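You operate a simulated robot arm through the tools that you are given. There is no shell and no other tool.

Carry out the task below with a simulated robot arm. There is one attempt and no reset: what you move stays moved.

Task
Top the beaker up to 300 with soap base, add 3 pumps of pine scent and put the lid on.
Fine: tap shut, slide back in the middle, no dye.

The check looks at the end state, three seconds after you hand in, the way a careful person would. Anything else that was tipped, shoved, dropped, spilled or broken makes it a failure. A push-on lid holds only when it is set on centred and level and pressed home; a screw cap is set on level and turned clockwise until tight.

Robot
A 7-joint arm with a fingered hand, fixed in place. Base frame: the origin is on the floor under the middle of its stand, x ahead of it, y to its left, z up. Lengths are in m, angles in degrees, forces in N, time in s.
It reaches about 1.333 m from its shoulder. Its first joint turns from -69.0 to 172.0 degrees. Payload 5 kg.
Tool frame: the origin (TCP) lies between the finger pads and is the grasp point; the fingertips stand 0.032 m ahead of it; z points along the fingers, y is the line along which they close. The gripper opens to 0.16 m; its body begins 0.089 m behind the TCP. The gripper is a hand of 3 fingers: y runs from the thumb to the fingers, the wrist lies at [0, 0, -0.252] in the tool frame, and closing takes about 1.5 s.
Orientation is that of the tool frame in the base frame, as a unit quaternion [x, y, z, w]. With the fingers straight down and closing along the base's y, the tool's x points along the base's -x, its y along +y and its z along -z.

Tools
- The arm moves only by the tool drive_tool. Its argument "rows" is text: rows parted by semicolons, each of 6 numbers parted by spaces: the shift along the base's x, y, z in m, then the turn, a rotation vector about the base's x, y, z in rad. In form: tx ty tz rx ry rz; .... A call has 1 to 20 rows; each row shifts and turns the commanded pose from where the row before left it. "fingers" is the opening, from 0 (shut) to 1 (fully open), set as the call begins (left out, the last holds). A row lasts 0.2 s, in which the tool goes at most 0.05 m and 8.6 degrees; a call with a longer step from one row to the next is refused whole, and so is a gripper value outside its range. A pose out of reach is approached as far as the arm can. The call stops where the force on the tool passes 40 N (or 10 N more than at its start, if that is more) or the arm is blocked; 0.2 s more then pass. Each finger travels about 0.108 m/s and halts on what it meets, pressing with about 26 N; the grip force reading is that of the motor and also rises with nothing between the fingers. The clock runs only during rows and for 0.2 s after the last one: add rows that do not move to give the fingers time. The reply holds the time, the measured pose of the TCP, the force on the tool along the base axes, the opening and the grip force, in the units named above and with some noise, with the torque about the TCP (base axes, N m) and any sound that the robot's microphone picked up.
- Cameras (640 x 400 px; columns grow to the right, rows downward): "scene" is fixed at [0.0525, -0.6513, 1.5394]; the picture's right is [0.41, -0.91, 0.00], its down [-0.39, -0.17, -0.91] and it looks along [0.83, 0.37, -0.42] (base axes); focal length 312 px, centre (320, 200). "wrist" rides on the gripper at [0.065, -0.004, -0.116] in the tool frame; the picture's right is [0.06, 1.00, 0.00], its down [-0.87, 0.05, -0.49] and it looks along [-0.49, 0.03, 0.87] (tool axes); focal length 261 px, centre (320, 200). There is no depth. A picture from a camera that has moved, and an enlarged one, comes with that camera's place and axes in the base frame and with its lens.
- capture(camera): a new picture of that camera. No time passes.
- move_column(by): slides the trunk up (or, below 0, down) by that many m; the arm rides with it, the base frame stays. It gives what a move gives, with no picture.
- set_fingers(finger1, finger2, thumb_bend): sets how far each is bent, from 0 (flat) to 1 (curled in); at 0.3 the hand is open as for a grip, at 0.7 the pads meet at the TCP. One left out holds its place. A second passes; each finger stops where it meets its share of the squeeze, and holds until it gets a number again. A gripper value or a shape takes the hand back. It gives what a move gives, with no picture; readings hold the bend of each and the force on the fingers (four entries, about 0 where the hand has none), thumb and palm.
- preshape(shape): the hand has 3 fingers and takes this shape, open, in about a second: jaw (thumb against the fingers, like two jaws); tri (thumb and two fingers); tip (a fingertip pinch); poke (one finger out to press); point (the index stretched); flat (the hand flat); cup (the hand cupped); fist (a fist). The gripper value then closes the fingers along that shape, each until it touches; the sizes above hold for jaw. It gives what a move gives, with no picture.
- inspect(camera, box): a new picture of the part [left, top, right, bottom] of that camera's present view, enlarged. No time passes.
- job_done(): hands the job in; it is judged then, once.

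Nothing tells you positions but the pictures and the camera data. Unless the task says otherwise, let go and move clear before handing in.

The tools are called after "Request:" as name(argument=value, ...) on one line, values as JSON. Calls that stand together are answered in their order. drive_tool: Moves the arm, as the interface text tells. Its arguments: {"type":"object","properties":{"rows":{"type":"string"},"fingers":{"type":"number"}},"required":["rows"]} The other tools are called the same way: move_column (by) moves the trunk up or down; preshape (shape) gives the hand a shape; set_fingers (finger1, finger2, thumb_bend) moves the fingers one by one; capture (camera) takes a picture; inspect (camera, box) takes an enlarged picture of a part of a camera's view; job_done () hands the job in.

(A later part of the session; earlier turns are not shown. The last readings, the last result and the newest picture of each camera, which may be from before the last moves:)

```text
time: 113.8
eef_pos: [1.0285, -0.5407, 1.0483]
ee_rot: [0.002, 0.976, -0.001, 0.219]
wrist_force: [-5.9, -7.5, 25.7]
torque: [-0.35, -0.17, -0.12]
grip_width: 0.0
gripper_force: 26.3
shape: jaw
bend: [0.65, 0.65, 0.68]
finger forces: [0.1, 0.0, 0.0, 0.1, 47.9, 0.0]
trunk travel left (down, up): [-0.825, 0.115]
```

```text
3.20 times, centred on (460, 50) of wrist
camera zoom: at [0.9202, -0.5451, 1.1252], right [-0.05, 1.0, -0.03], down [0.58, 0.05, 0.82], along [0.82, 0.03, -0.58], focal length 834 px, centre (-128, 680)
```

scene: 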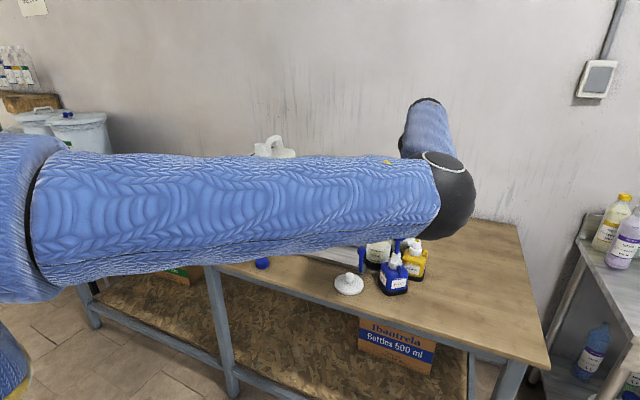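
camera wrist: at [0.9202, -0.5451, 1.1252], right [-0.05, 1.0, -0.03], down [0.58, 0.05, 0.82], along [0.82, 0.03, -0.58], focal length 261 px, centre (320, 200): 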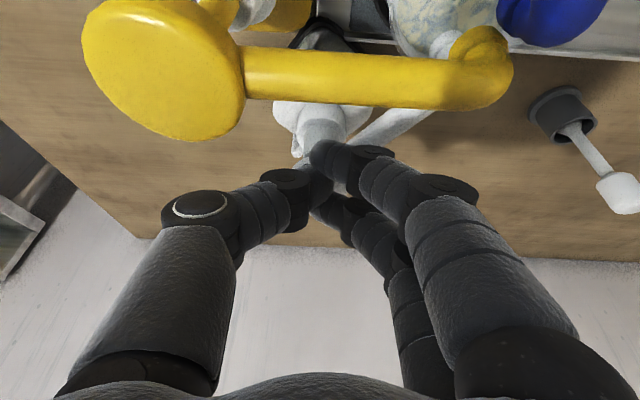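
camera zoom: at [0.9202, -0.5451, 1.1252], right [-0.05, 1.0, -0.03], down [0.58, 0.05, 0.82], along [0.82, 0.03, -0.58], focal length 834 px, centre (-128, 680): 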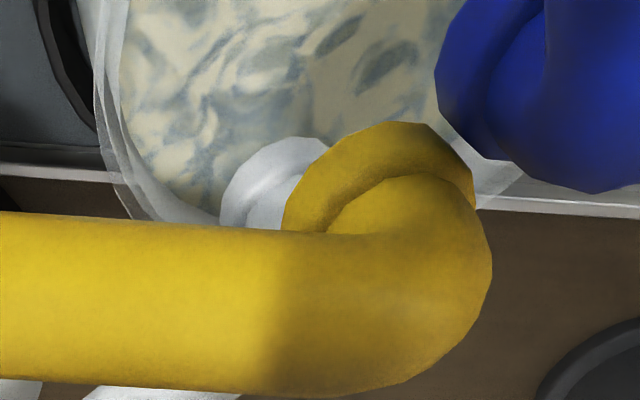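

The swirl in the beaker should be the pine scent landing on the soap. I'll release fully and check that the head springs back and the other pumps are untouched.

Request:
drive_tool(rows="0 0 0.012 0 0 0; 0 0 0.012 0 0 0; 0 0 0.012 0 0 0; 0 0 0.012 0 0 0; 0 0 0.012 0 0 0; 0 0 0.012 0 0 0; 0 0 0.012 0 0 0; 0 0 0.012 0 0 0; 0 0 0 0 0 0")

Request:
capture(camera="wrist")

Request:
capture(camera="scene")

Request:
inspect(camera="scene", box=[355, 200, 440, 300])

```text
time: 115.8
eef_pos: [1.031, -0.539, 1.1388]
ee_rot: [0.0, 0.976, 0.001, 0.217]
wrist_force: [-0.8, -0.3, 0.2]
torque: [0.01, 0.01, -0.02]
grip_width: 0.0001
gripper_force: 25.3
shape: jaw
bend: [0.65, 0.65, 0.68]
finger forces: [0.0, 0.1, 0.0, 0.0, 0.1, 0.0]
trunk travel left (down, up): [-0.825, 0.115]
```

```text
taken
camera wrist: at [0.9213, -0.5436, 1.2167], right [-0.05, 1.0, -0.03], down [0.58, 0.05, 0.81], along [0.81, 0.03, -0.58], focal length 261 px, centre (320, 200)
```

wrist: 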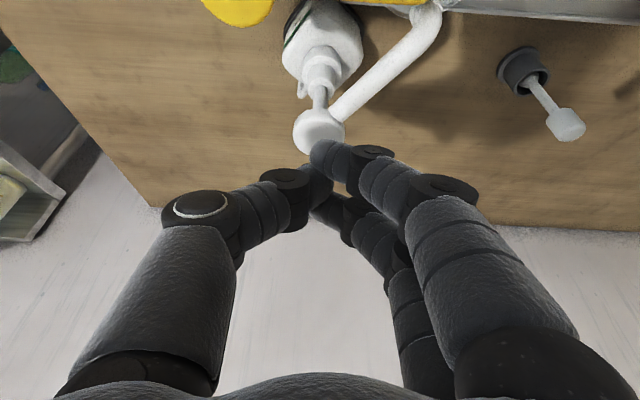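

```text
taken
```

scene: 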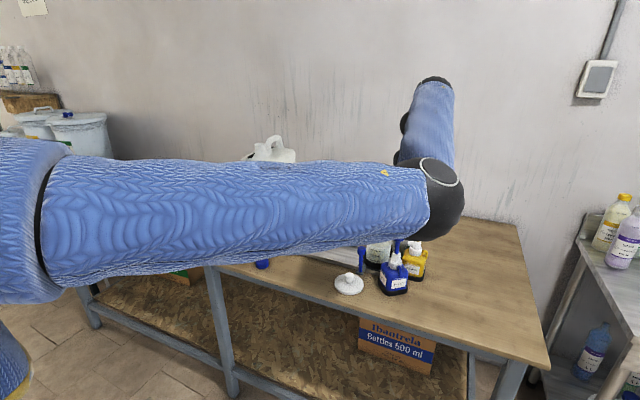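

```text
4.00 times, centred on (398, 250) of scene
camera zoom: at [0.0525, -0.6513, 1.5394], right [0.41, -0.91, 0.0], down [-0.39, -0.17, -0.91], along [0.83, 0.37, -0.42], focal length 1249 px, centre (10, 0)
```

zoom: 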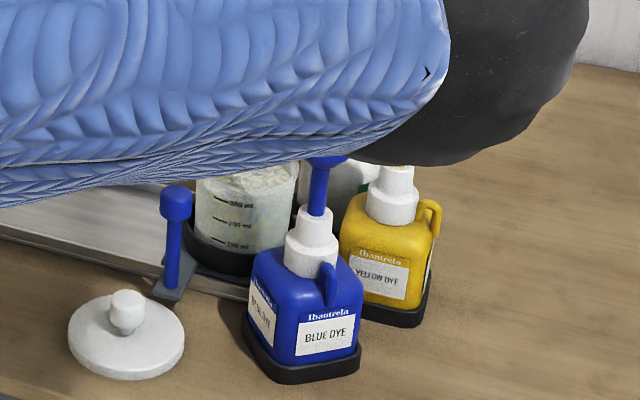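

The white head has sprung back fully and the other pumps are unchanged. Now the second stroke: down to the stop, brief hold, and fully up.

Request:
drive_tool(rows="-0.002 0 -0.012 0 0 0; 0 0 -0.012 0 0 0; 0 0 -0.012 0 0 0; 0 0 -0.012 0 0 0; 0 0 -0.012 0 0 0; 0 0 -0.012 0 0 0; 0 0 -0.012 0 0 0; 0 0 -0.006 0 0 0; 0 0 -0.0055 0 0 0; 0 0 0 0 0 0")

Request:
capture(camera="wrist")

```text
time: 118.0
eef_pos: [1.0265, -0.5403, 1.047]
ee_rot: [0.0, 0.976, -0.001, 0.219]
wrist_force: [-3.9, -6.3, 26.0]
torque: [-0.26, -0.34, -0.1]
grip_width: 0.0001
gripper_force: 25.8
shape: jaw
bend: [0.65, 0.65, 0.68]
finger forces: [0.0, 0.0, 0.0, 0.0, 48.6, 0.1]
trunk travel left (down, up): [-0.825, 0.115]
```

```text
taken
camera wrist: at [0.9177, -0.5449, 1.1239], right [-0.05, 1.0, -0.03], down [0.58, 0.05, 0.82], along [0.82, 0.03, -0.58], focal length 261 px, centre (320, 200)
```

wrist: 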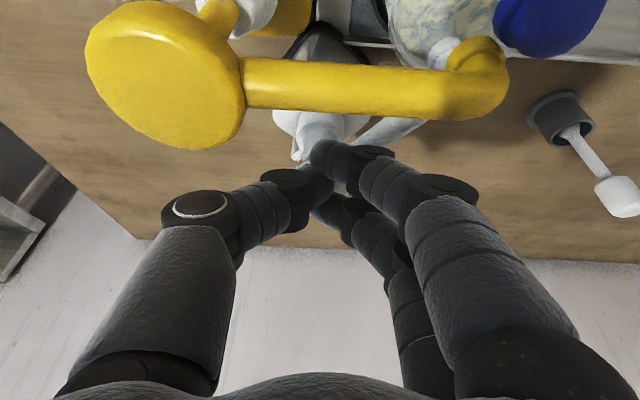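

The second stroke has reached the hard stop (26 N). I'll release fully upwards and check that the head returns.

Request:
drive_tool(rows="0 0 0.012 0 0 0; 0 0 0.012 0 0 0; 0 0 0.012 0 0 0; 0 0 0.012 0 0 0; 0 0 0.012 0 0 0; 0 0 0.012 0 0 0; 0 0 0.012 0 0 0; 0 0 0.0115 0 0 0; 0 0 0 0 0 0; 0 0 0 0 0 0")

Request:
capture(camera="wrist")

```text
time: 120.2
eef_pos: [1.0252, -0.5388, 1.1391]
ee_rot: [0.001, 0.976, 0.0, 0.217]
wrist_force: [-0.1, -0.2, 0.4]
torque: [0.0, 0.0, 0.05]
grip_width: 0.0
gripper_force: 26.1
shape: jaw
bend: [0.65, 0.65, 0.68]
finger forces: [0.1, 0.0, 0.1, 0.1, 0.0, 0.0]
trunk travel left (down, up): [-0.825, 0.115]
```

```text
taken
camera wrist: at [0.9175, -0.5445, 1.216], right [-0.05, 1.0, -0.03], down [0.58, 0.05, 0.81], along [0.81, 0.03, -0.58], focal length 261 px, centre (320, 200)
```

wrist: 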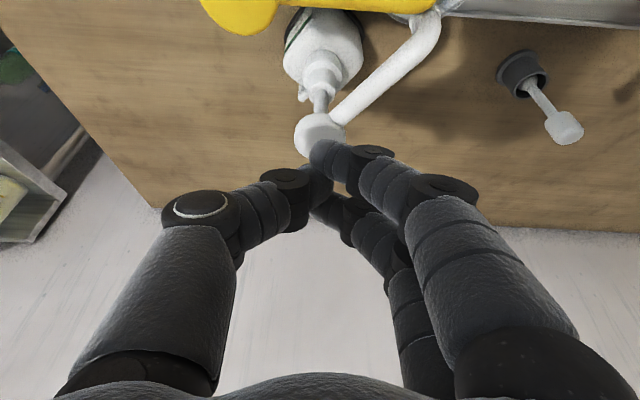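

The head has returned. Now the third and last stroke.

Request:
drive_tool(rows="0.002 0 -0.012 0 0 0; 0 0 -0.012 0 0 0; 0 0 -0.012 0 0 0; 0 0 -0.012 0 0 0; 0 0 -0.012 0 0 0; 0 0 -0.012 0 0 0; 0 0 -0.012 0 0 0; 0 0 -0.006 0 0 0; 0 0 -0.0055 0 0 0; 0 0 0 0 0 0")

Request:
capture(camera="wrist")

```text
time: 122.4
eef_pos: [1.0282, -0.5404, 1.0471]
ee_rot: [0.001, 0.976, -0.001, 0.22]
wrist_force: [-4.3, -4.0, 25.4]
torque: [-0.3, -0.13, -0.12]
grip_width: 0.0002
gripper_force: 26.2
shape: jaw
bend: [0.65, 0.65, 0.69]
finger forces: [0.0, 0.1, 0.1, 0.0, 50.8, 0.1]
trunk travel left (down, up): [-0.825, 0.115]
```

```text
taken
camera wrist: at [0.9198, -0.5447, 1.1247], right [-0.05, 1.0, -0.03], down [0.58, 0.05, 0.82], along [0.82, 0.03, -0.58], focal length 261 px, centre (320, 200)
```

wrist: 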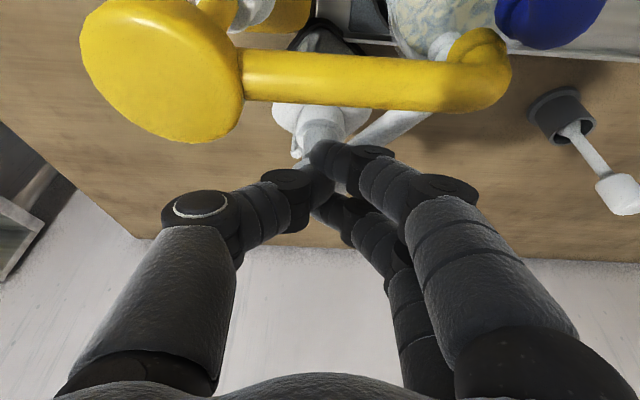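

The third stroke has reached the stop. I'll release upwards and rise well clear of the pumps.

Request:
drive_tool(rows="0 0 0.012 0 0 0; 0 0 0.012 0 0 0; 0 0 0.012 0 0 0; 0 0 0.012 0 0 0; 0 0 0.012 0 0 0; 0 0 0.012 0 0 0; 0 0 0.012 0 0 0; 0 0 0.012 0 0 0; -0.008 0 0.016 0 0 0; -0.008 0 0.016 0 0 0; -0.008 0 0.016 0 0 0; -0.008 0 0.016 0 0 0; -0.008 0 0.016 0 0 0; -0.01 0.01 0.005 0 0.0545 0; -0.01 0.01 0.005 0 0.0545 0; -0.01 0.01 0.005 0 0.0545 0; -0.01 0.01 0.005 0 0.0545 0; -0.01 0.01 0.005 0 0.0545 0; -0.01 0.01 0.005 0 0.0545 0; -0.01 0.01 0.005 0 0.0545 0")

Request:
capture(camera="wrist")

Request:
capture(camera="scene")

```text
time: 126.6
eef_pos: [0.9173, -0.4677, 1.256]
ee_rot: [0.001, 1.0, -0.001, 0.027]
wrist_force: [0.2, -0.3, 0.5]
torque: [-0.02, 0.02, 0.02]
grip_width: 0.0
gripper_force: 26.4
shape: jaw
bend: [0.65, 0.65, 0.68]
finger forces: [0.0, 0.1, 0.0, 0.0, 0.1, 0.1]
trunk travel left (down, up): [-0.825, 0.115]
```

```text
taken
camera wrist: at [0.8462, -0.473, 1.3682], right [-0.06, 1.0, -0.01], down [0.84, 0.05, 0.54], along [0.54, 0.03, -0.84], focal length 261 px, centre (320, 200)
```

wrist: 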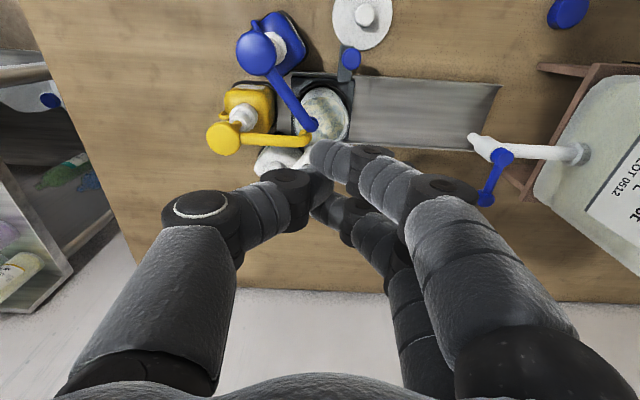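

```text
taken
```

scene: 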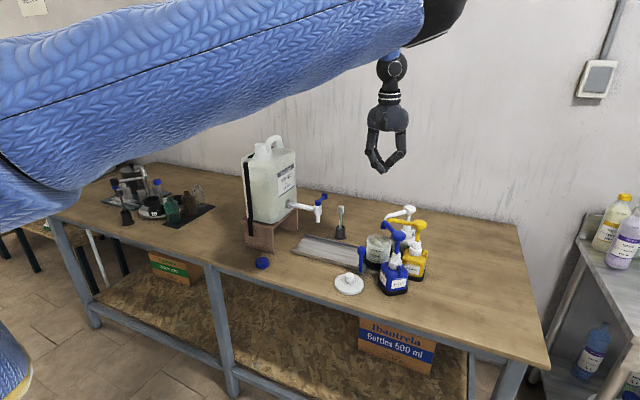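

Request:
inspect(camera="scene", box=[360, 195, 440, 300])

Request:
inspect(camera="scene", box=[365, 225, 397, 262])

Request:
inspect(camera="wrist", box=[200, 10, 380, 170])

```text
3.81 times, centred on (400, 248) of scene
camera zoom: at [0.0525, -0.6513, 1.5394], right [0.41, -0.91, 0.0], down [-0.39, -0.17, -0.91], along [0.83, 0.37, -0.42], focal length 1190 px, centre (15, 19)
```

zoom: 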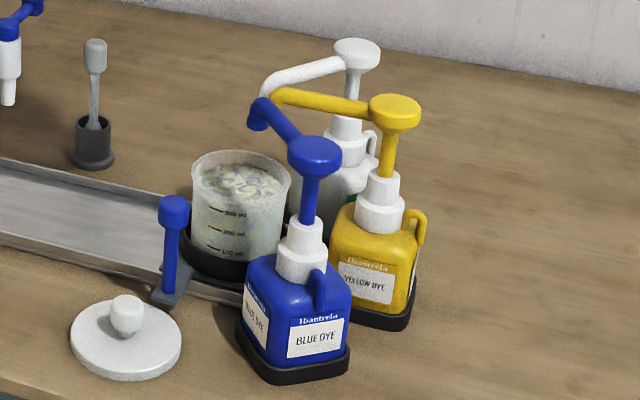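

```text
10.81 times, centred on (381, 244) of scene
camera zoom: at [0.0525, -0.6513, 1.5394], right [0.41, -0.91, 0.0], down [-0.39, -0.17, -0.91], along [0.83, 0.37, -0.42], focal length 3377 px, centre (-340, -270)
```

zoom: 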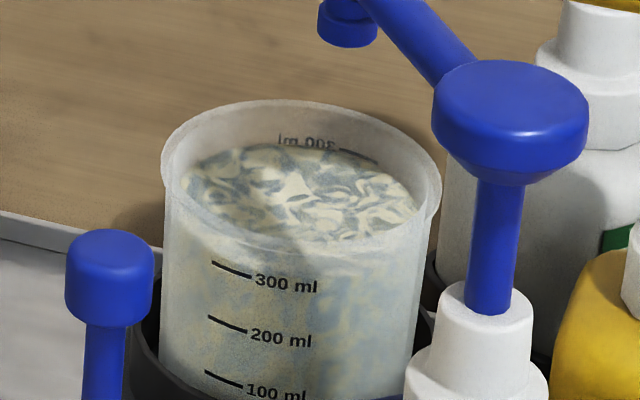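

```text
2.50 times, centred on (290, 90) of wrist
camera zoom: at [0.8462, -0.473, 1.3682], right [-0.06, 1.0, -0.01], down [0.84, 0.05, 0.54], along [0.54, 0.03, -0.84], focal length 652 px, centre (395, 475)
```

zoom: 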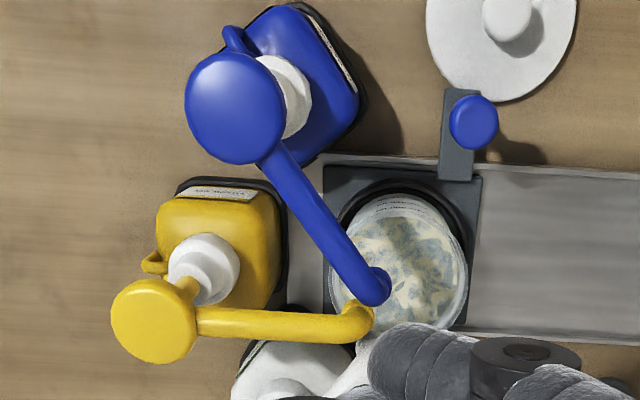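

Everything looks right: three pine strokes are in, the level is just at or above 300, and no other pump has moved. Now I'll return to the slide handle along the earlier path, first to the pitched standoff.

Request:
drive_tool(rows="-0.0117 0.0083 -0.0046 0 -0.048 0; -0.0117 0.0083 -0.0046 0 -0.048 0; -0.0117 0.0083 -0.0046 0 -0.048 0; -0.0117 0.0083 -0.0046 0 -0.048 0; -0.0117 0.0083 -0.0046 0 -0.048 0; -0.0117 0.0083 -0.0046 0 -0.048 0; -0.0117 0.0083 -0.0046 0 -0.048 0; -0.0117 0.0083 -0.0046 0 -0.048 0; -0.0117 0.0083 -0.0046 0 -0.048 0; -0.0117 0.0083 -0.0046 0 -0.048 0; 0 0 0 0 0 0", fingers=0.34)

Request:
drive_tool(rows="0 0 -0.018 -0.06 0 0; 0 0 -0.018 -0.06 0 0; 0 0 -0.018 -0.06 0 0; 0 0 -0.018 -0.06 0 0; 0 0 -0.018 -0.06 0 0; 0 0 -0.018 -0.06 0 0; 0 0 -0.018 -0.06 0 0; 0 0 -0.018 -0.06 0 0; 0 0 0 0 0 0")

Request:
capture(camera="wrist")

```text
time: 129.0
eef_pos: [0.8028, -0.3877, 1.2103]
ee_rot: [0.001, 0.964, 0.0, 0.264]
wrist_force: [0.9, -0.2, -0.5]
torque: [-0.04, 0.02, -0.01]
grip_width: 0.0539
gripper_force: 0.1
shape: jaw
bend: [0.73, 0.73, 0.7]
finger forces: [0.1, 0.0, 0.1, 0.1, 0.1, 0.0]
trunk travel left (down, up): [-0.825, 0.115]
```

```text
time: 131.0
eef_pos: [0.802, -0.3896, 1.0658]
ee_rot: [-0.062, 0.936, -0.231, 0.258]
wrist_force: [-0.1, 1.1, -0.3]
torque: [0.02, 0.01, -0.02]
grip_width: 0.054
gripper_force: 0.0
shape: jaw
bend: [0.73, 0.73, 0.7]
finger forces: [0.0, 0.1, 0.0, 0.0, 0.0, 0.0]
trunk travel left (down, up): [-0.825, 0.115]
```

```text
taken
camera wrist: at [0.6866, -0.3631, 1.1264], right [-0.05, 0.87, -0.49], down [0.5, 0.45, 0.74], along [0.87, -0.2, -0.46], focal length 261 px, centre (320, 200)
```

wrist: 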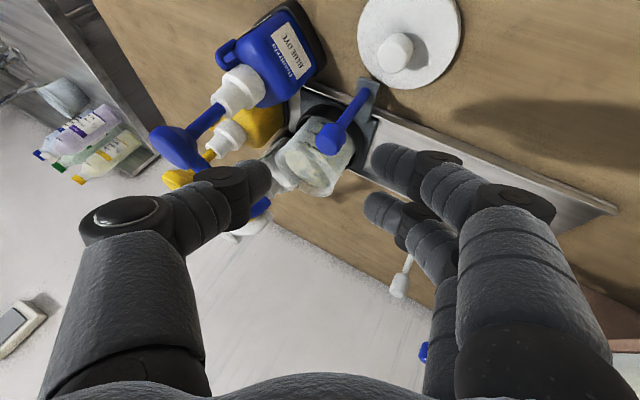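

The knob is lined up between the fingers again. I'll advance to cage it.

Request:
drive_tool(rows="0.0081 -0.0061 -0.0127 0 0 0; 0.0081 -0.0061 -0.0127 0 0 0; 0.0081 -0.0061 -0.0127 0 0 0; 0.0081 -0.0061 -0.0127 0 0 0; 0.0081 -0.0061 -0.0127 0 0 0; 0.0081 -0.0061 -0.0127 0 0 0; 0.0081 -0.0061 -0.0127 0 0 0; 0 0 0 0 0 0")

Request:
capture(camera="wrist")

```text
time: 132.8
eef_pos: [0.8596, -0.4262, 0.9762]
ee_rot: [-0.062, 0.937, -0.23, 0.257]
wrist_force: [0.5, 0.0, 0.0]
torque: [0.0, -0.02, -0.01]
grip_width: 0.0543
gripper_force: 0.1
shape: jaw
bend: [0.73, 0.73, 0.7]
finger forces: [0.0, 0.0, 0.1, 0.0, 0.1, 0.0]
trunk travel left (down, up): [-0.825, 0.115]
```

```text
taken
camera wrist: at [0.7434, -0.4005, 1.0372], right [-0.05, 0.87, -0.49], down [0.5, 0.45, 0.74], along [0.87, -0.2, -0.46], focal length 261 px, centre (320, 200)
```

wrist: 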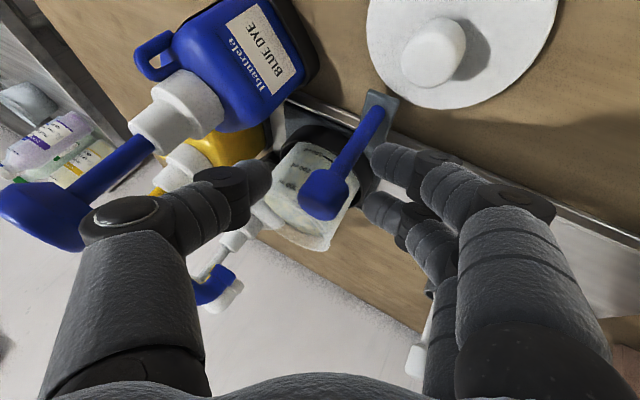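

Caged. I'll push the slide left towards the middle station gently.

Request:
drive_tool(rows="0 0.006 0 0 0 0; 0 0.006 0 0 0 0; 0 0.006 0 0 0 0; 0 0.006 0 0 0 0; 0 0.006 0 0 0 0; 0 0.006 0 0 0 0; 0 0.006 0 0 0 0; 0 0.006 0 0 0 0; 0 0.006 0 0 0 0; 0 0.006 0 0 0 0; 0 0.006 0 0 0 0; 0 0.006 0 0 0 0; 0 0.006 0 0 0 0; 0 0.006 0 0 0 0; 0 0.006 0 0 0 0; 0 0.006 0 0 0 0; 0 0.006 0 0 0 0; 0 0.006 0 0 0 0; 0 0 0 0 0 0")

Request:
capture(camera="wrist")

```text
time: 136.8
eef_pos: [0.8587, -0.3216, 0.975]
ee_rot: [-0.062, 0.937, -0.229, 0.257]
wrist_force: [-0.7, -1.0, 1.3]
torque: [-0.02, 0.0, -0.04]
grip_width: 0.055
gripper_force: 0.0
shape: jaw
bend: [0.73, 0.73, 0.7]
finger forces: [0.0, 0.0, 0.1, 0.1, 0.5, 0.0]
trunk travel left (down, up): [-0.825, 0.115]
```

```text
taken
camera wrist: at [0.7429, -0.2964, 1.0365], right [-0.05, 0.87, -0.49], down [0.5, 0.45, 0.74], along [0.87, -0.2, -0.46], focal length 261 px, centre (320, 200)
```

wrist: 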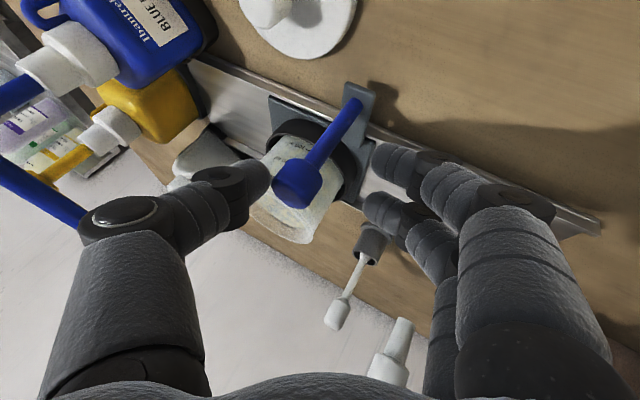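

The handle is at about y = -0.342, so roughly 2.5 cm remains to the middle. I'll continue in small steps.

Request:
drive_tool(rows="0 0.005 0 0 0 0; 0 0.005 0 0 0 0; 0 0.005 0 0 0 0; 0 0.003 0 0 0 0; 0 0 0 0 0 0")

Request:
capture(camera="wrist")

```text
time: 138.0
eef_pos: [0.8584, -0.3039, 0.9745]
ee_rot: [-0.063, 0.937, -0.229, 0.257]
wrist_force: [-0.6, 0.5, -0.1]
torque: [-0.02, -0.02, 0.02]
grip_width: 0.0545
gripper_force: 0.0
shape: jaw
bend: [0.73, 0.73, 0.7]
finger forces: [0.1, 0.0, 0.0, 0.0, 0.0, 0.0]
trunk travel left (down, up): [-0.825, 0.115]
```

```text
taken
camera wrist: at [0.7433, -0.2781, 1.0358], right [-0.05, 0.87, -0.49], down [0.5, 0.45, 0.74], along [0.87, -0.2, -0.46], focal length 261 px, centre (320, 200)
```

wrist: 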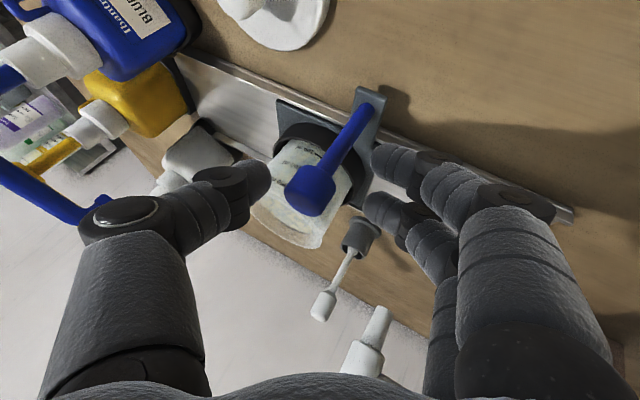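

The slide has clicked into the middle, with the handle at y ≈ -0.314 as at the start. I'll back off the knob, unroll, and come upright to look at the lid.

Request:
drive_tool(rows="-0.0081 0.0063 0.0127 0 0 0; -0.0081 0.0063 0.0127 0 0 0; -0.0081 0.0063 0.0127 0 0 0; -0.0081 0.0063 0.0127 0 0 0; -0.0081 0.0063 0.0127 0 0 0; -0.0081 0.0063 0.0127 0 0 0; -0.0081 0.0063 0.0127 0 0 0; 0 0 0.018 0.06 0 0; 0 0 0.018 0.06 0 0; 0 0 0.018 0.06 0 0; 0 0 0.018 0.06 0 0; 0 0 0.018 0.06 0 0; 0 0 0.018 0.06 0 0; 0 0 0.018 0.06 0 0; 0 0 0.018 0.06 0 0; 0 0 0 0 0 0")

Request:
drive_tool(rows="0.0 -0.012 0.005 0 0.0525 0; 0.0 -0.012 0.005 0 0.0525 0; 0.0 -0.012 0.005 0 0.0525 0; 0.0 -0.012 0.005 0 0.0525 0; 0.0 -0.012 0.005 0 0.0525 0; 0.0 -0.012 0.005 0 0.0525 0; 0.0 -0.012 0.005 0 0.0525 0; 0.0 -0.012 0.005 0 0.0525 0; 0.0 -0.012 0.005 0 0.0525 0; 0.0 -0.012 0.005 0 0.0525 0; 0 0 0 0 0 0")

Request:
capture(camera="wrist")

Request:
capture(camera="scene")

```text
time: 141.4
eef_pos: [0.8026, -0.26, 1.2085]
ee_rot: [0.001, 0.964, 0.0, 0.265]
wrist_force: [0.2, 0.5, 0.3]
torque: [-0.04, 0.02, 0.0]
grip_width: 0.0545
gripper_force: 0.0
shape: jaw
bend: [0.73, 0.73, 0.7]
finger forces: [0.0, 0.0, 0.0, 0.1, 0.0, 0.0]
trunk travel left (down, up): [-0.825, 0.115]
```

```text
time: 143.8
eef_pos: [0.8012, -0.3806, 1.2574]
ee_rot: [0.001, 1.0, -0.002, 0.005]
wrist_force: [-0.3, 0.1, -0.5]
torque: [0.0, 0.0, 0.02]
grip_width: 0.0545
gripper_force: 0.0
shape: jaw
bend: [0.73, 0.73, 0.7]
finger forces: [0.1, 0.0, 0.0, 0.0, 0.0, 0.0]
trunk travel left (down, up): [-0.825, 0.115]
```

```text
taken
camera wrist: at [0.7349, -0.3846, 1.3733], right [-0.06, 1.0, 0.0], down [0.86, 0.05, 0.5], along [0.5, 0.03, -0.87], focal length 261 px, centre (320, 200)
```

wrist: 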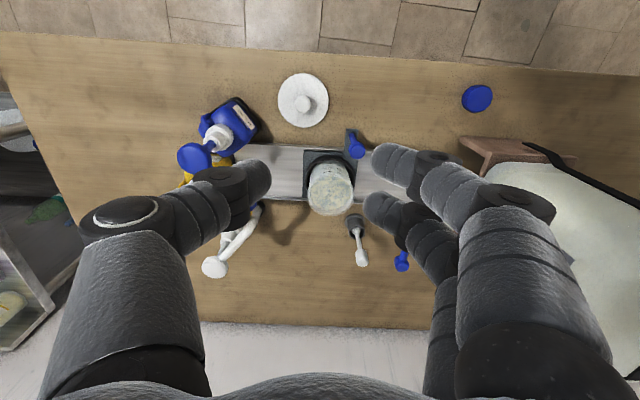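

```text
taken
```

scene: 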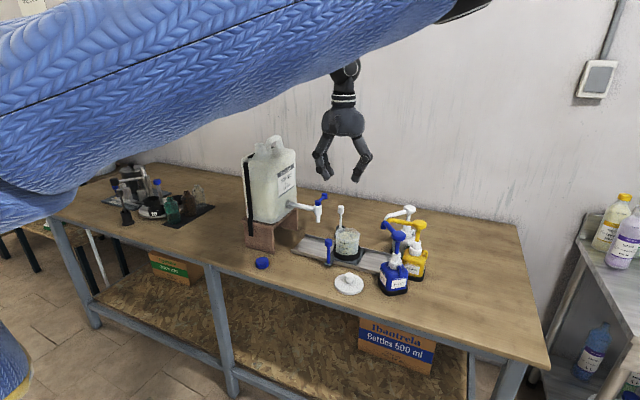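

Request:
inspect(camera="wrist", box=[260, 60, 380, 220])

Request:
inspect(camera="scene", box=[325, 225, 380, 300])

Request:
inspect(camera="scene", box=[330, 265, 370, 300])

```text
2.50 times, centred on (320, 140) of wrist
camera zoom: at [0.7349, -0.3846, 1.3733], right [-0.06, 1.0, 0.0], down [0.86, 0.05, 0.5], along [0.5, 0.03, -0.87], focal length 652 px, centre (320, 350)
```

zoom: 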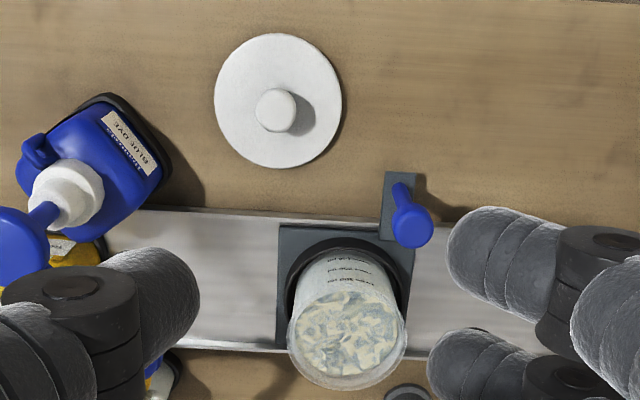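

```text
5.33 times, centred on (352, 262) of scene
camera zoom: at [0.0525, -0.6513, 1.5394], right [0.41, -0.91, 0.0], down [-0.39, -0.17, -0.91], along [0.83, 0.37, -0.42], focal length 1666 px, centre (147, -133)
```

zoom: 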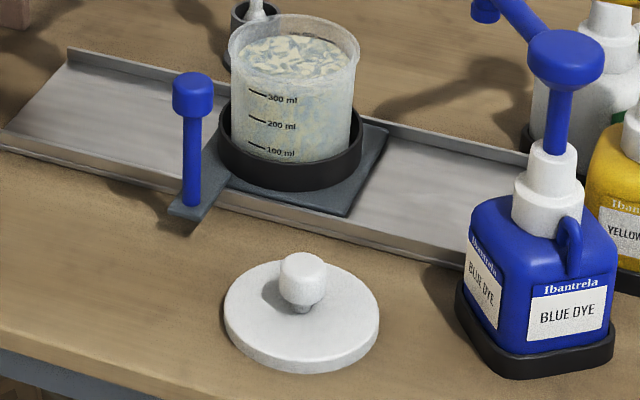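

```text
11.43 times, centred on (350, 282) of scene
camera zoom: at [0.0525, -0.6513, 1.5394], right [0.41, -0.91, 0.0], down [-0.39, -0.17, -0.91], along [0.83, 0.37, -0.42], focal length 3570 px, centre (-23, -743)
```

zoom: 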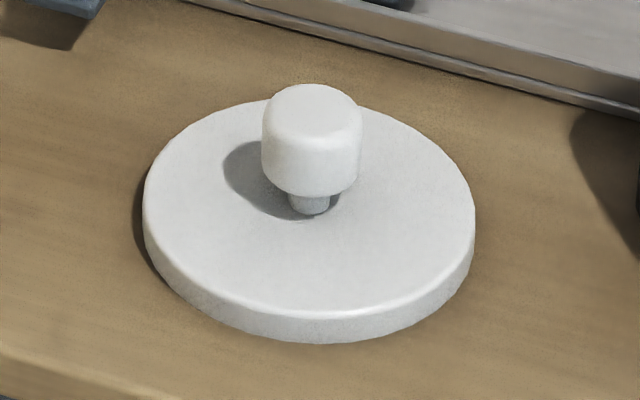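

The lid is a flat push-on cap with its knob at about (0.8155, -0.411), knob top near z ≈ 0.913 and lid top near 0.880. The tap and nozzles flank the beaker along y, so I'll yaw the hand 90° to close along x for the lid.

Request:
drive_tool(rows="0 0 0 0 0 -0.1; 0 0 0 0 0 -0.1; 0 0 0 0 0 -0.1; 0 0 0 0 0 -0.1; 0 0 0 0 0 -0.1; 0 0 0 0 0 -0.1; 0 0 0 0 0 -0.1; 0 0 0 0 0 -0.1; 0 0 0 0 0 0", fingers=0.5)

Request:
capture(camera="scene")

```text
time: 145.8
eef_pos: [0.8012, -0.3796, 1.2585]
ee_rot: [0.391, 0.921, -0.003, 0.005]
wrist_force: [-0.5, -0.6, 0.4]
torque: [0.01, 0.01, -0.01]
grip_width: 0.0793
gripper_force: 0.1
shape: jaw
bend: [0.72, 0.72, 0.7]
finger forces: [0.0, 0.0, 0.0, 0.1, 0.0, 0.0]
trunk travel left (down, up): [-0.825, 0.115]
```

```text
taken
```

scene: 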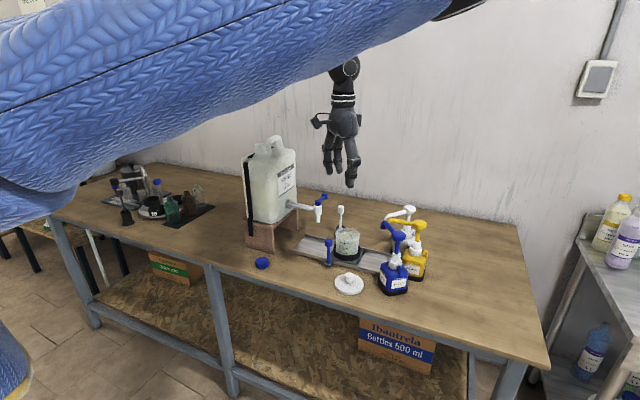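

The yaw is going well, so I'll finish the turn to 90°.

Request:
drive_tool(rows="0 0 0 0 0 -0.0964; 0 0 0 0 0 -0.0964; 0 0 0 0 0 -0.0964; 0 0 0 0 0 -0.0964; 0 0 0 0 0 -0.0964; 0 0 0 0 0 -0.0964; 0 0 0 0 0 -0.0964; 0 0 0 0 0 -0.0964; 0 0 0 0 0 0")

Request:
capture(camera="scene")

Request:
capture(camera="wrist")

```text
time: 147.8
eef_pos: [0.8019, -0.38, 1.2576]
ee_rot: [0.708, 0.706, -0.005, 0.004]
wrist_force: [0.0, -0.5, 0.6]
torque: [0.0, -0.01, 0.0]
grip_width: 0.0793
gripper_force: 0.0
shape: jaw
bend: [0.72, 0.72, 0.7]
finger forces: [0.1, 0.1, 0.0, 0.1, 0.1, 0.0]
trunk travel left (down, up): [-0.825, 0.115]
```

```text
taken
```

scene: 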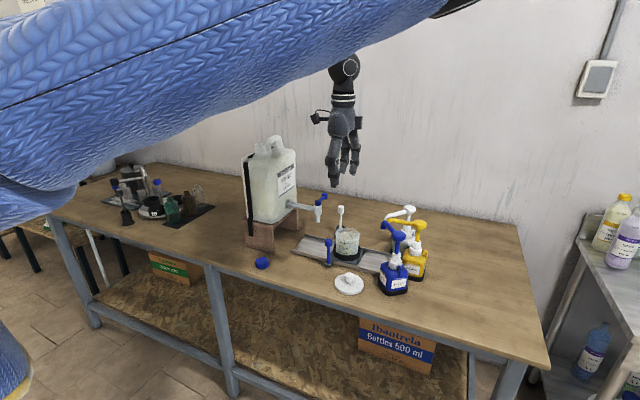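

```text
taken
camera wrist: at [0.7981, -0.3142, 1.3736], right [1.0, 0.06, 0.0], down [0.05, -0.86, 0.5], along [0.03, -0.5, -0.87], focal length 261 px, centre (320, 200)
```

wrist: 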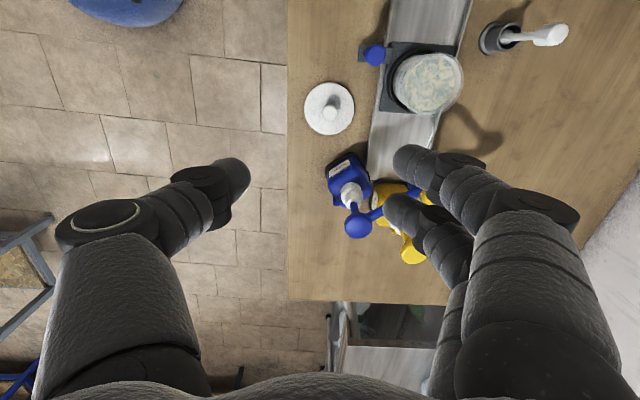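

The hand is now yawed with the thumb towards the robot and the fingers away. I'll zoom in to refine the lid knob and beaker positions from here.

Request:
inspect(camera="wrist", box=[290, 30, 480, 150])

```text
3.33 times, centred on (385, 90) of wrist
camera zoom: at [0.7981, -0.3142, 1.3736], right [1.0, 0.06, 0.0], down [0.05, -0.86, 0.5], along [0.03, -0.5, -0.87], focal length 869 px, centre (103, 567)
```

zoom: 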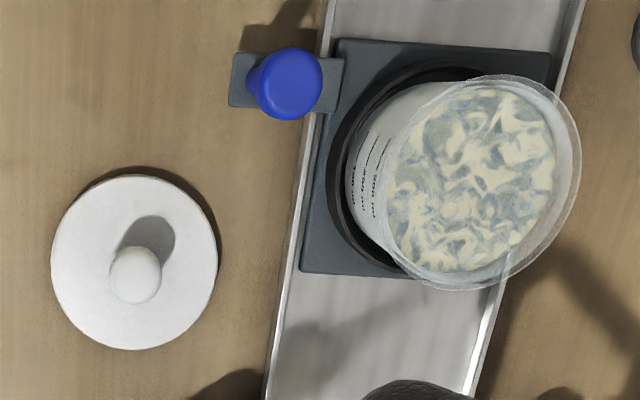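

From several views I place the lid knob at (0.818, -0.409) and the beaker axis at about (0.959, -0.347). I'll go down over the lid to about 12 cm above it and check alignment.

Request:
drive_tool(rows="0.0016 -0.0029 -0.024 0.0013 0 0; 0.0016 -0.0029 -0.024 0.0013 0 0; 0.0016 -0.0029 -0.024 0.0013 0 0; 0.0016 -0.0029 -0.024 0.0013 0 0; 0.0016 -0.0029 -0.024 0.0013 0 0; 0.0016 -0.0029 -0.024 0.0013 0 0; 0.0016 -0.0029 -0.024 0.0013 0 0; 0.0016 -0.0029 -0.024 0.0013 0 0; 0.0016 -0.0029 -0.024 0.0013 0 0; 0.0016 -0.0029 -0.022 0.0013 0 0; 0 0 0 0 0 0")

Request:
capture(camera="wrist")

Request:
capture(camera="scene")

```text
time: 150.2
eef_pos: [0.8173, -0.4081, 1.021]
ee_rot: [0.708, 0.706, 0.0, -0.001]
wrist_force: [-0.3, -0.7, 0.7]
torque: [-0.03, 0.01, -0.02]
grip_width: 0.0793
gripper_force: 0.1
shape: jaw
bend: [0.72, 0.72, 0.7]
finger forces: [0.1, 0.0, 0.0, 0.1, 0.0, 0.0]
trunk travel left (down, up): [-0.825, 0.115]
```

```text
taken
camera wrist: at [0.8128, -0.3433, 1.1374], right [1.0, 0.06, 0.0], down [0.05, -0.87, 0.49], along [0.03, -0.49, -0.87], focal length 261 px, centre (320, 200)
```

wrist: 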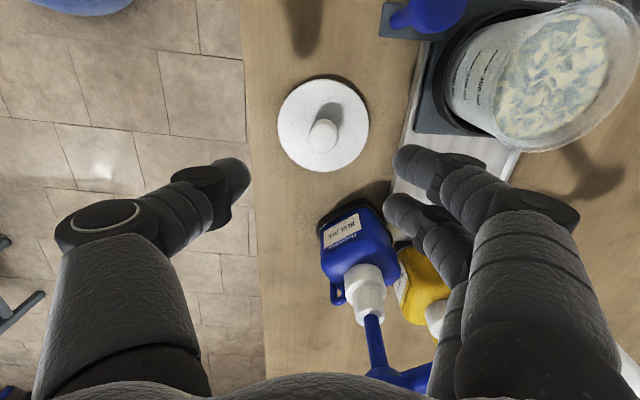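

```text
taken
```

scene: 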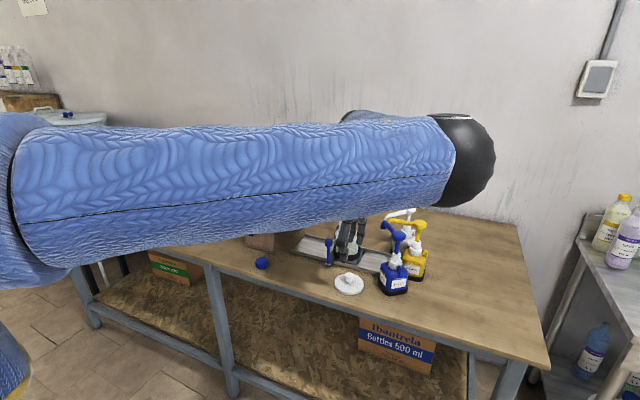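

Aligned within a few millimetres. I'll take a precise zoom of the lid for reference, then descend to grasp height with the tips just above the lid plate.

Request:
inspect(camera="wrist", box=[260, 60, 390, 190])

Request:
drive_tool(rows="0.0005 0.0003 -0.016 0 0 0; 0.0005 0.0003 -0.016 0 0 0; 0.0005 0.0003 -0.016 0 0 0; 0 0 -0.014 0 0 0; 0 0 -0.012 0 0 0; 0 0 -0.01 0 0 0; 0 0 -0.008 0 0 0; 0 0 -0.005 0 0 0; 0 0 0 0 0 0")

Request:
capture(camera="wrist")

```text
3.08 times, centred on (325, 125) of wrist
camera zoom: at [0.8128, -0.3433, 1.1374], right [1.0, 0.06, 0.0], down [0.05, -0.87, 0.49], along [0.03, -0.49, -0.87], focal length 802 px, centre (305, 431)
```

zoom: 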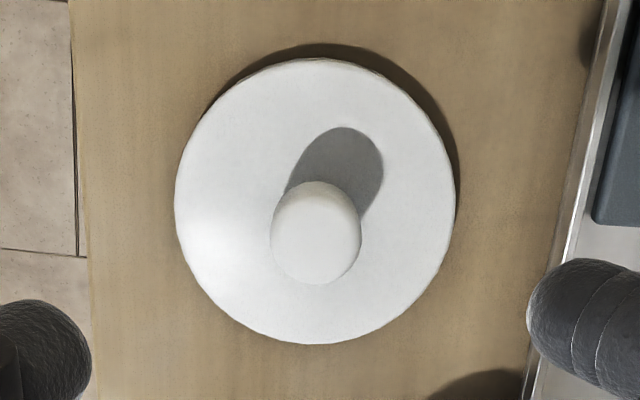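

```text
time: 152.2
eef_pos: [0.8192, -0.4088, 0.9241]
ee_rot: [0.707, 0.707, 0.001, -0.001]
wrist_force: [-0.8, -0.3, -0.5]
torque: [-0.01, 0.04, -0.01]
grip_width: 0.0796
gripper_force: 0.1
shape: jaw
bend: [0.72, 0.72, 0.7]
finger forces: [0.0, 0.0, 0.1, 0.1, 0.1, 0.0]
trunk travel left (down, up): [-0.825, 0.115]
```

```text
taken
camera wrist: at [0.8155, -0.344, 1.0404], right [1.0, 0.06, 0.0], down [0.05, -0.87, 0.49], along [0.03, -0.49, -0.87], focal length 261 px, centre (320, 200)
```

wrist: 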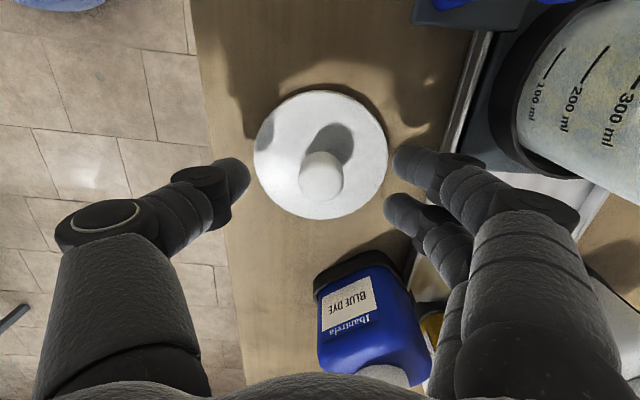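

The fingers straddle the knob. The knob top looks a bit lower than I'd estimated, so I'll lower in small steps until I feel the lid plate, then back off.

Request:
drive_tool(rows="0 0 -0.004 0 0 0; 0 0 -0.004 0 0 0; 0 0 0 0 0 0")

Request:
drive_tool(rows="0 0 -0.004 0 0 0; 0 0 0 0 0 0")

Request:
inspect(camera="wrist", box=[220, 70, 440, 250])

```text
time: 153.0
eef_pos: [0.8188, -0.4085, 0.915]
ee_rot: [0.707, 0.707, 0.0, -0.001]
wrist_force: [-0.9, -0.5, -0.4]
torque: [-0.01, 0.01, -0.01]
grip_width: 0.0795
gripper_force: 0.1
shape: jaw
bend: [0.72, 0.72, 0.7]
finger forces: [0.0, 0.0, 0.0, 0.0, 0.0, 0.1]
trunk travel left (down, up): [-0.825, 0.115]
```

```text
time: 153.6
eef_pos: [0.8185, -0.408, 0.9121]
ee_rot: [0.708, 0.707, 0.0, -0.001]
wrist_force: [-0.4, 0.2, 0.3]
torque: [0.01, 0.0, 0.01]
grip_width: 0.0795
gripper_force: 0.1
shape: jaw
bend: [0.72, 0.72, 0.7]
finger forces: [0.1, 0.1, 0.1, 0.0, 0.0, 0.0]
trunk travel left (down, up): [-0.825, 0.115]
```

```text
2.22 times, centred on (330, 160) of wrist
camera zoom: at [0.815, -0.3444, 1.0282], right [1.0, 0.06, 0.0], down [0.05, -0.87, 0.49], along [0.03, -0.49, -0.87], focal length 579 px, centre (298, 289)
```

zoom: 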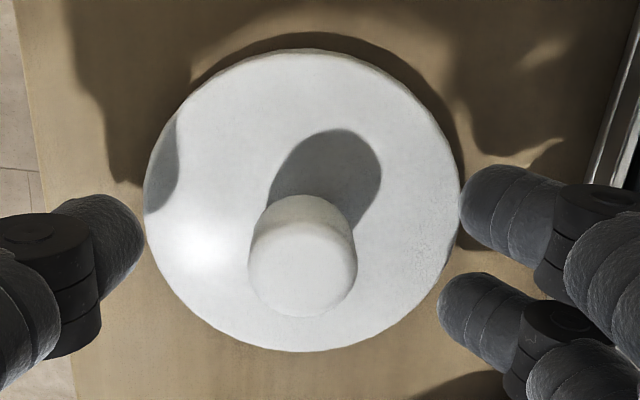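

The tips are now about 1 cm above the lid plate and centred on the knob. I'll lower another 5 mm and close the grip on the knob.

Request:
drive_tool(rows="0.0015 0 -0.003 0 0 0; 0 0 -0.002 0 0 0; 0 0 0 0 0 0")

Request:
drive_tool(rows="0 0 0 0 0 0; 0 0 0 0 0 0; 0 0 0 0 0 0; 0 0 0 0 0 0; 0 0 0 0 0 0; 0 0 0 0 0 0; 0 0 0 0 0 0; 0 0 0 0 0 0", fingers=0)

Request:
inspect(camera="wrist", box=[220, 70, 440, 250])

```text
time: 154.4
eef_pos: [0.8204, -0.4078, 0.9057]
ee_rot: [0.708, 0.706, 0.0, -0.001]
wrist_force: [-0.9, 1.2, 0.4]
torque: [-0.04, 0.0, -0.01]
grip_width: 0.0793
gripper_force: 0.1
shape: jaw
bend: [0.72, 0.72, 0.7]
finger forces: [0.0, 0.0, 0.1, 0.0, 0.1, 0.0]
trunk travel left (down, up): [-0.825, 0.115]
```

```text
time: 156.2
eef_pos: [0.8206, -0.408, 0.9066]
ee_rot: [0.708, 0.706, 0.0, -0.001]
wrist_force: [0.5, -0.3, 0.3]
torque: [-0.02, 0.01, -0.03]
grip_width: 0.0161
gripper_force: 25.6
shape: jaw
bend: [0.71, 0.72, 0.7]
finger forces: [10.5, 10.2, 0.0, 0.0, 22.1, 0.0]
trunk travel left (down, up): [-0.825, 0.115]
```

```text
2.22 times, centred on (330, 160) of wrist
camera zoom: at [0.817, -0.344, 1.023], right [1.0, 0.06, 0.0], down [0.05, -0.87, 0.49], along [0.03, -0.49, -0.87], focal length 579 px, centre (298, 289)
```

zoom: 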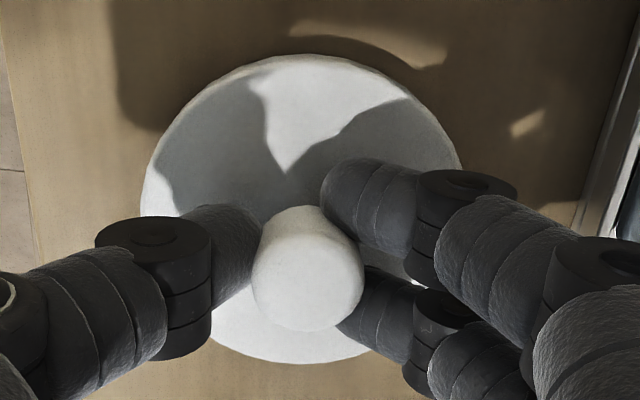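

The knob is held firmly, with both fingers at about 10 N and the thumb at 22 N. I'll lift a few centimetres and check the lid stays level.

Request:
drive_tool(rows="0 0 0.008 0 0 0; 0 0 0.01 0 0 0; 0 0 0.015 0 0 0; 0 0 0.015 0 0 0; 0 0 0.015 0 0 0; 0 0 0.02 0 0 0; 0 0 0.02 0 0 0; 0 0 0.02 0 0 0; 0 0 0.02 0 0 0; 0 0 0 0 0 0")

Request:
capture(camera="wrist")

Request:
capture(camera="scene")

```text
time: 158.4
eef_pos: [0.8218, -0.4073, 1.0486]
ee_rot: [0.707, 0.707, 0.0, -0.001]
wrist_force: [-0.7, -0.1, -0.5]
torque: [-0.04, 0.01, 0.0]
grip_width: 0.016
gripper_force: 25.9
shape: jaw
bend: [0.71, 0.72, 0.7]
finger forces: [10.9, 10.5, 0.0, 0.0, 22.0, 0.0]
trunk travel left (down, up): [-0.825, 0.115]
```

```text
taken
camera wrist: at [0.8173, -0.3433, 1.1646], right [1.0, 0.06, 0.0], down [0.05, -0.87, 0.49], along [0.03, -0.49, -0.87], focal length 261 px, centre (320, 200)
```

wrist: 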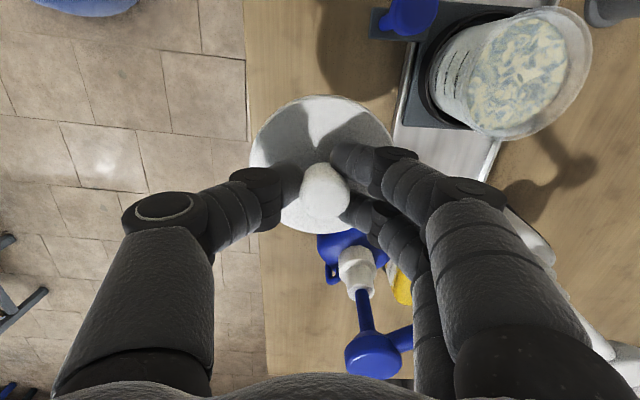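

```text
taken
```

scene: 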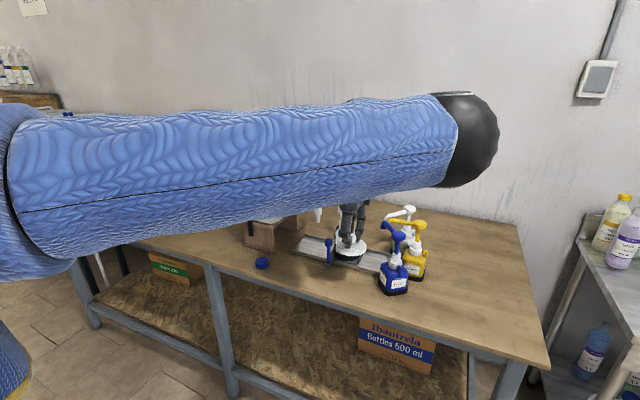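

The lid is in hand. I'll zoom in from both cameras to check that it's level.

Request:
inspect(camera="scene", box=[315, 195, 380, 280])

Request:
inspect(camera="wrist", box=[220, 70, 440, 250])

Request:
inspect(camera="wrist", box=[400, 0, 620, 150])

```text
4.71 times, centred on (348, 238) of scene
camera zoom: at [0.0525, -0.6513, 1.5394], right [0.41, -0.91, 0.0], down [-0.39, -0.17, -0.91], along [0.83, 0.37, -0.42], focal length 1470 px, centre (191, 24)
```

zoom: 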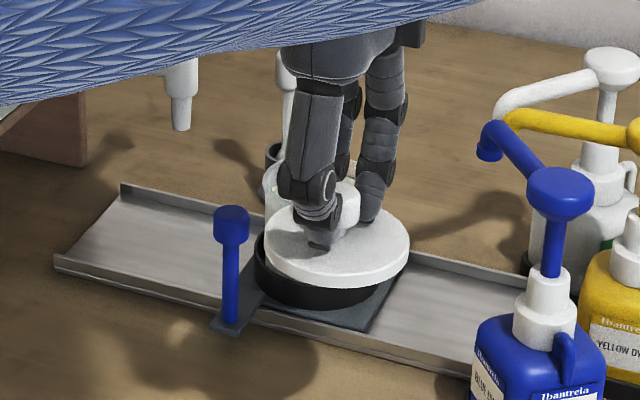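

```text
2.22 times, centred on (330, 160) of wrist
camera zoom: at [0.8173, -0.3433, 1.1646], right [1.0, 0.06, 0.0], down [0.05, -0.87, 0.49], along [0.03, -0.49, -0.87], focal length 579 px, centre (298, 289)
```

zoom: 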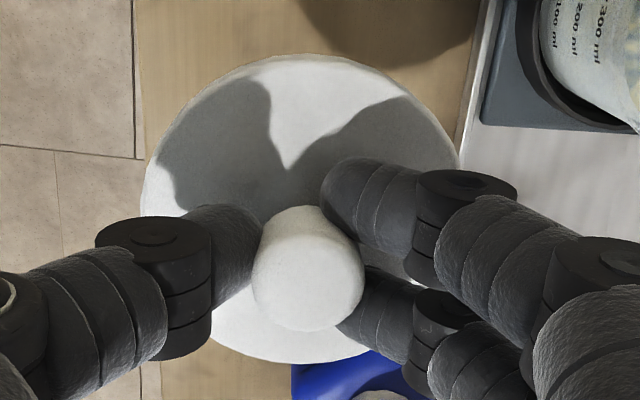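

```text
2.67 times, centred on (510, 75) of wrist
camera zoom: at [0.8173, -0.3433, 1.1646], right [1.0, 0.06, 0.0], down [0.05, -0.87, 0.49], along [0.03, -0.49, -0.87], focal length 695 px, centre (-187, 533)
```

zoom: 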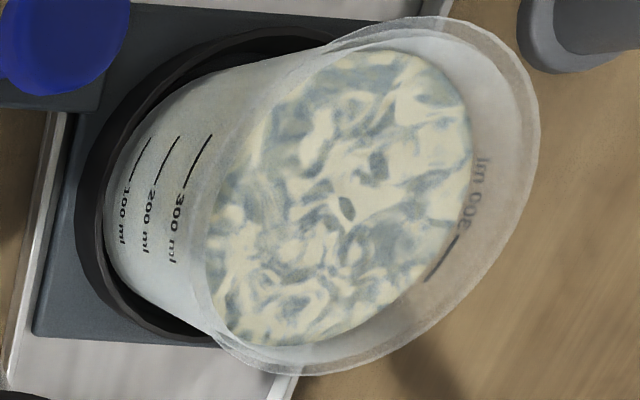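

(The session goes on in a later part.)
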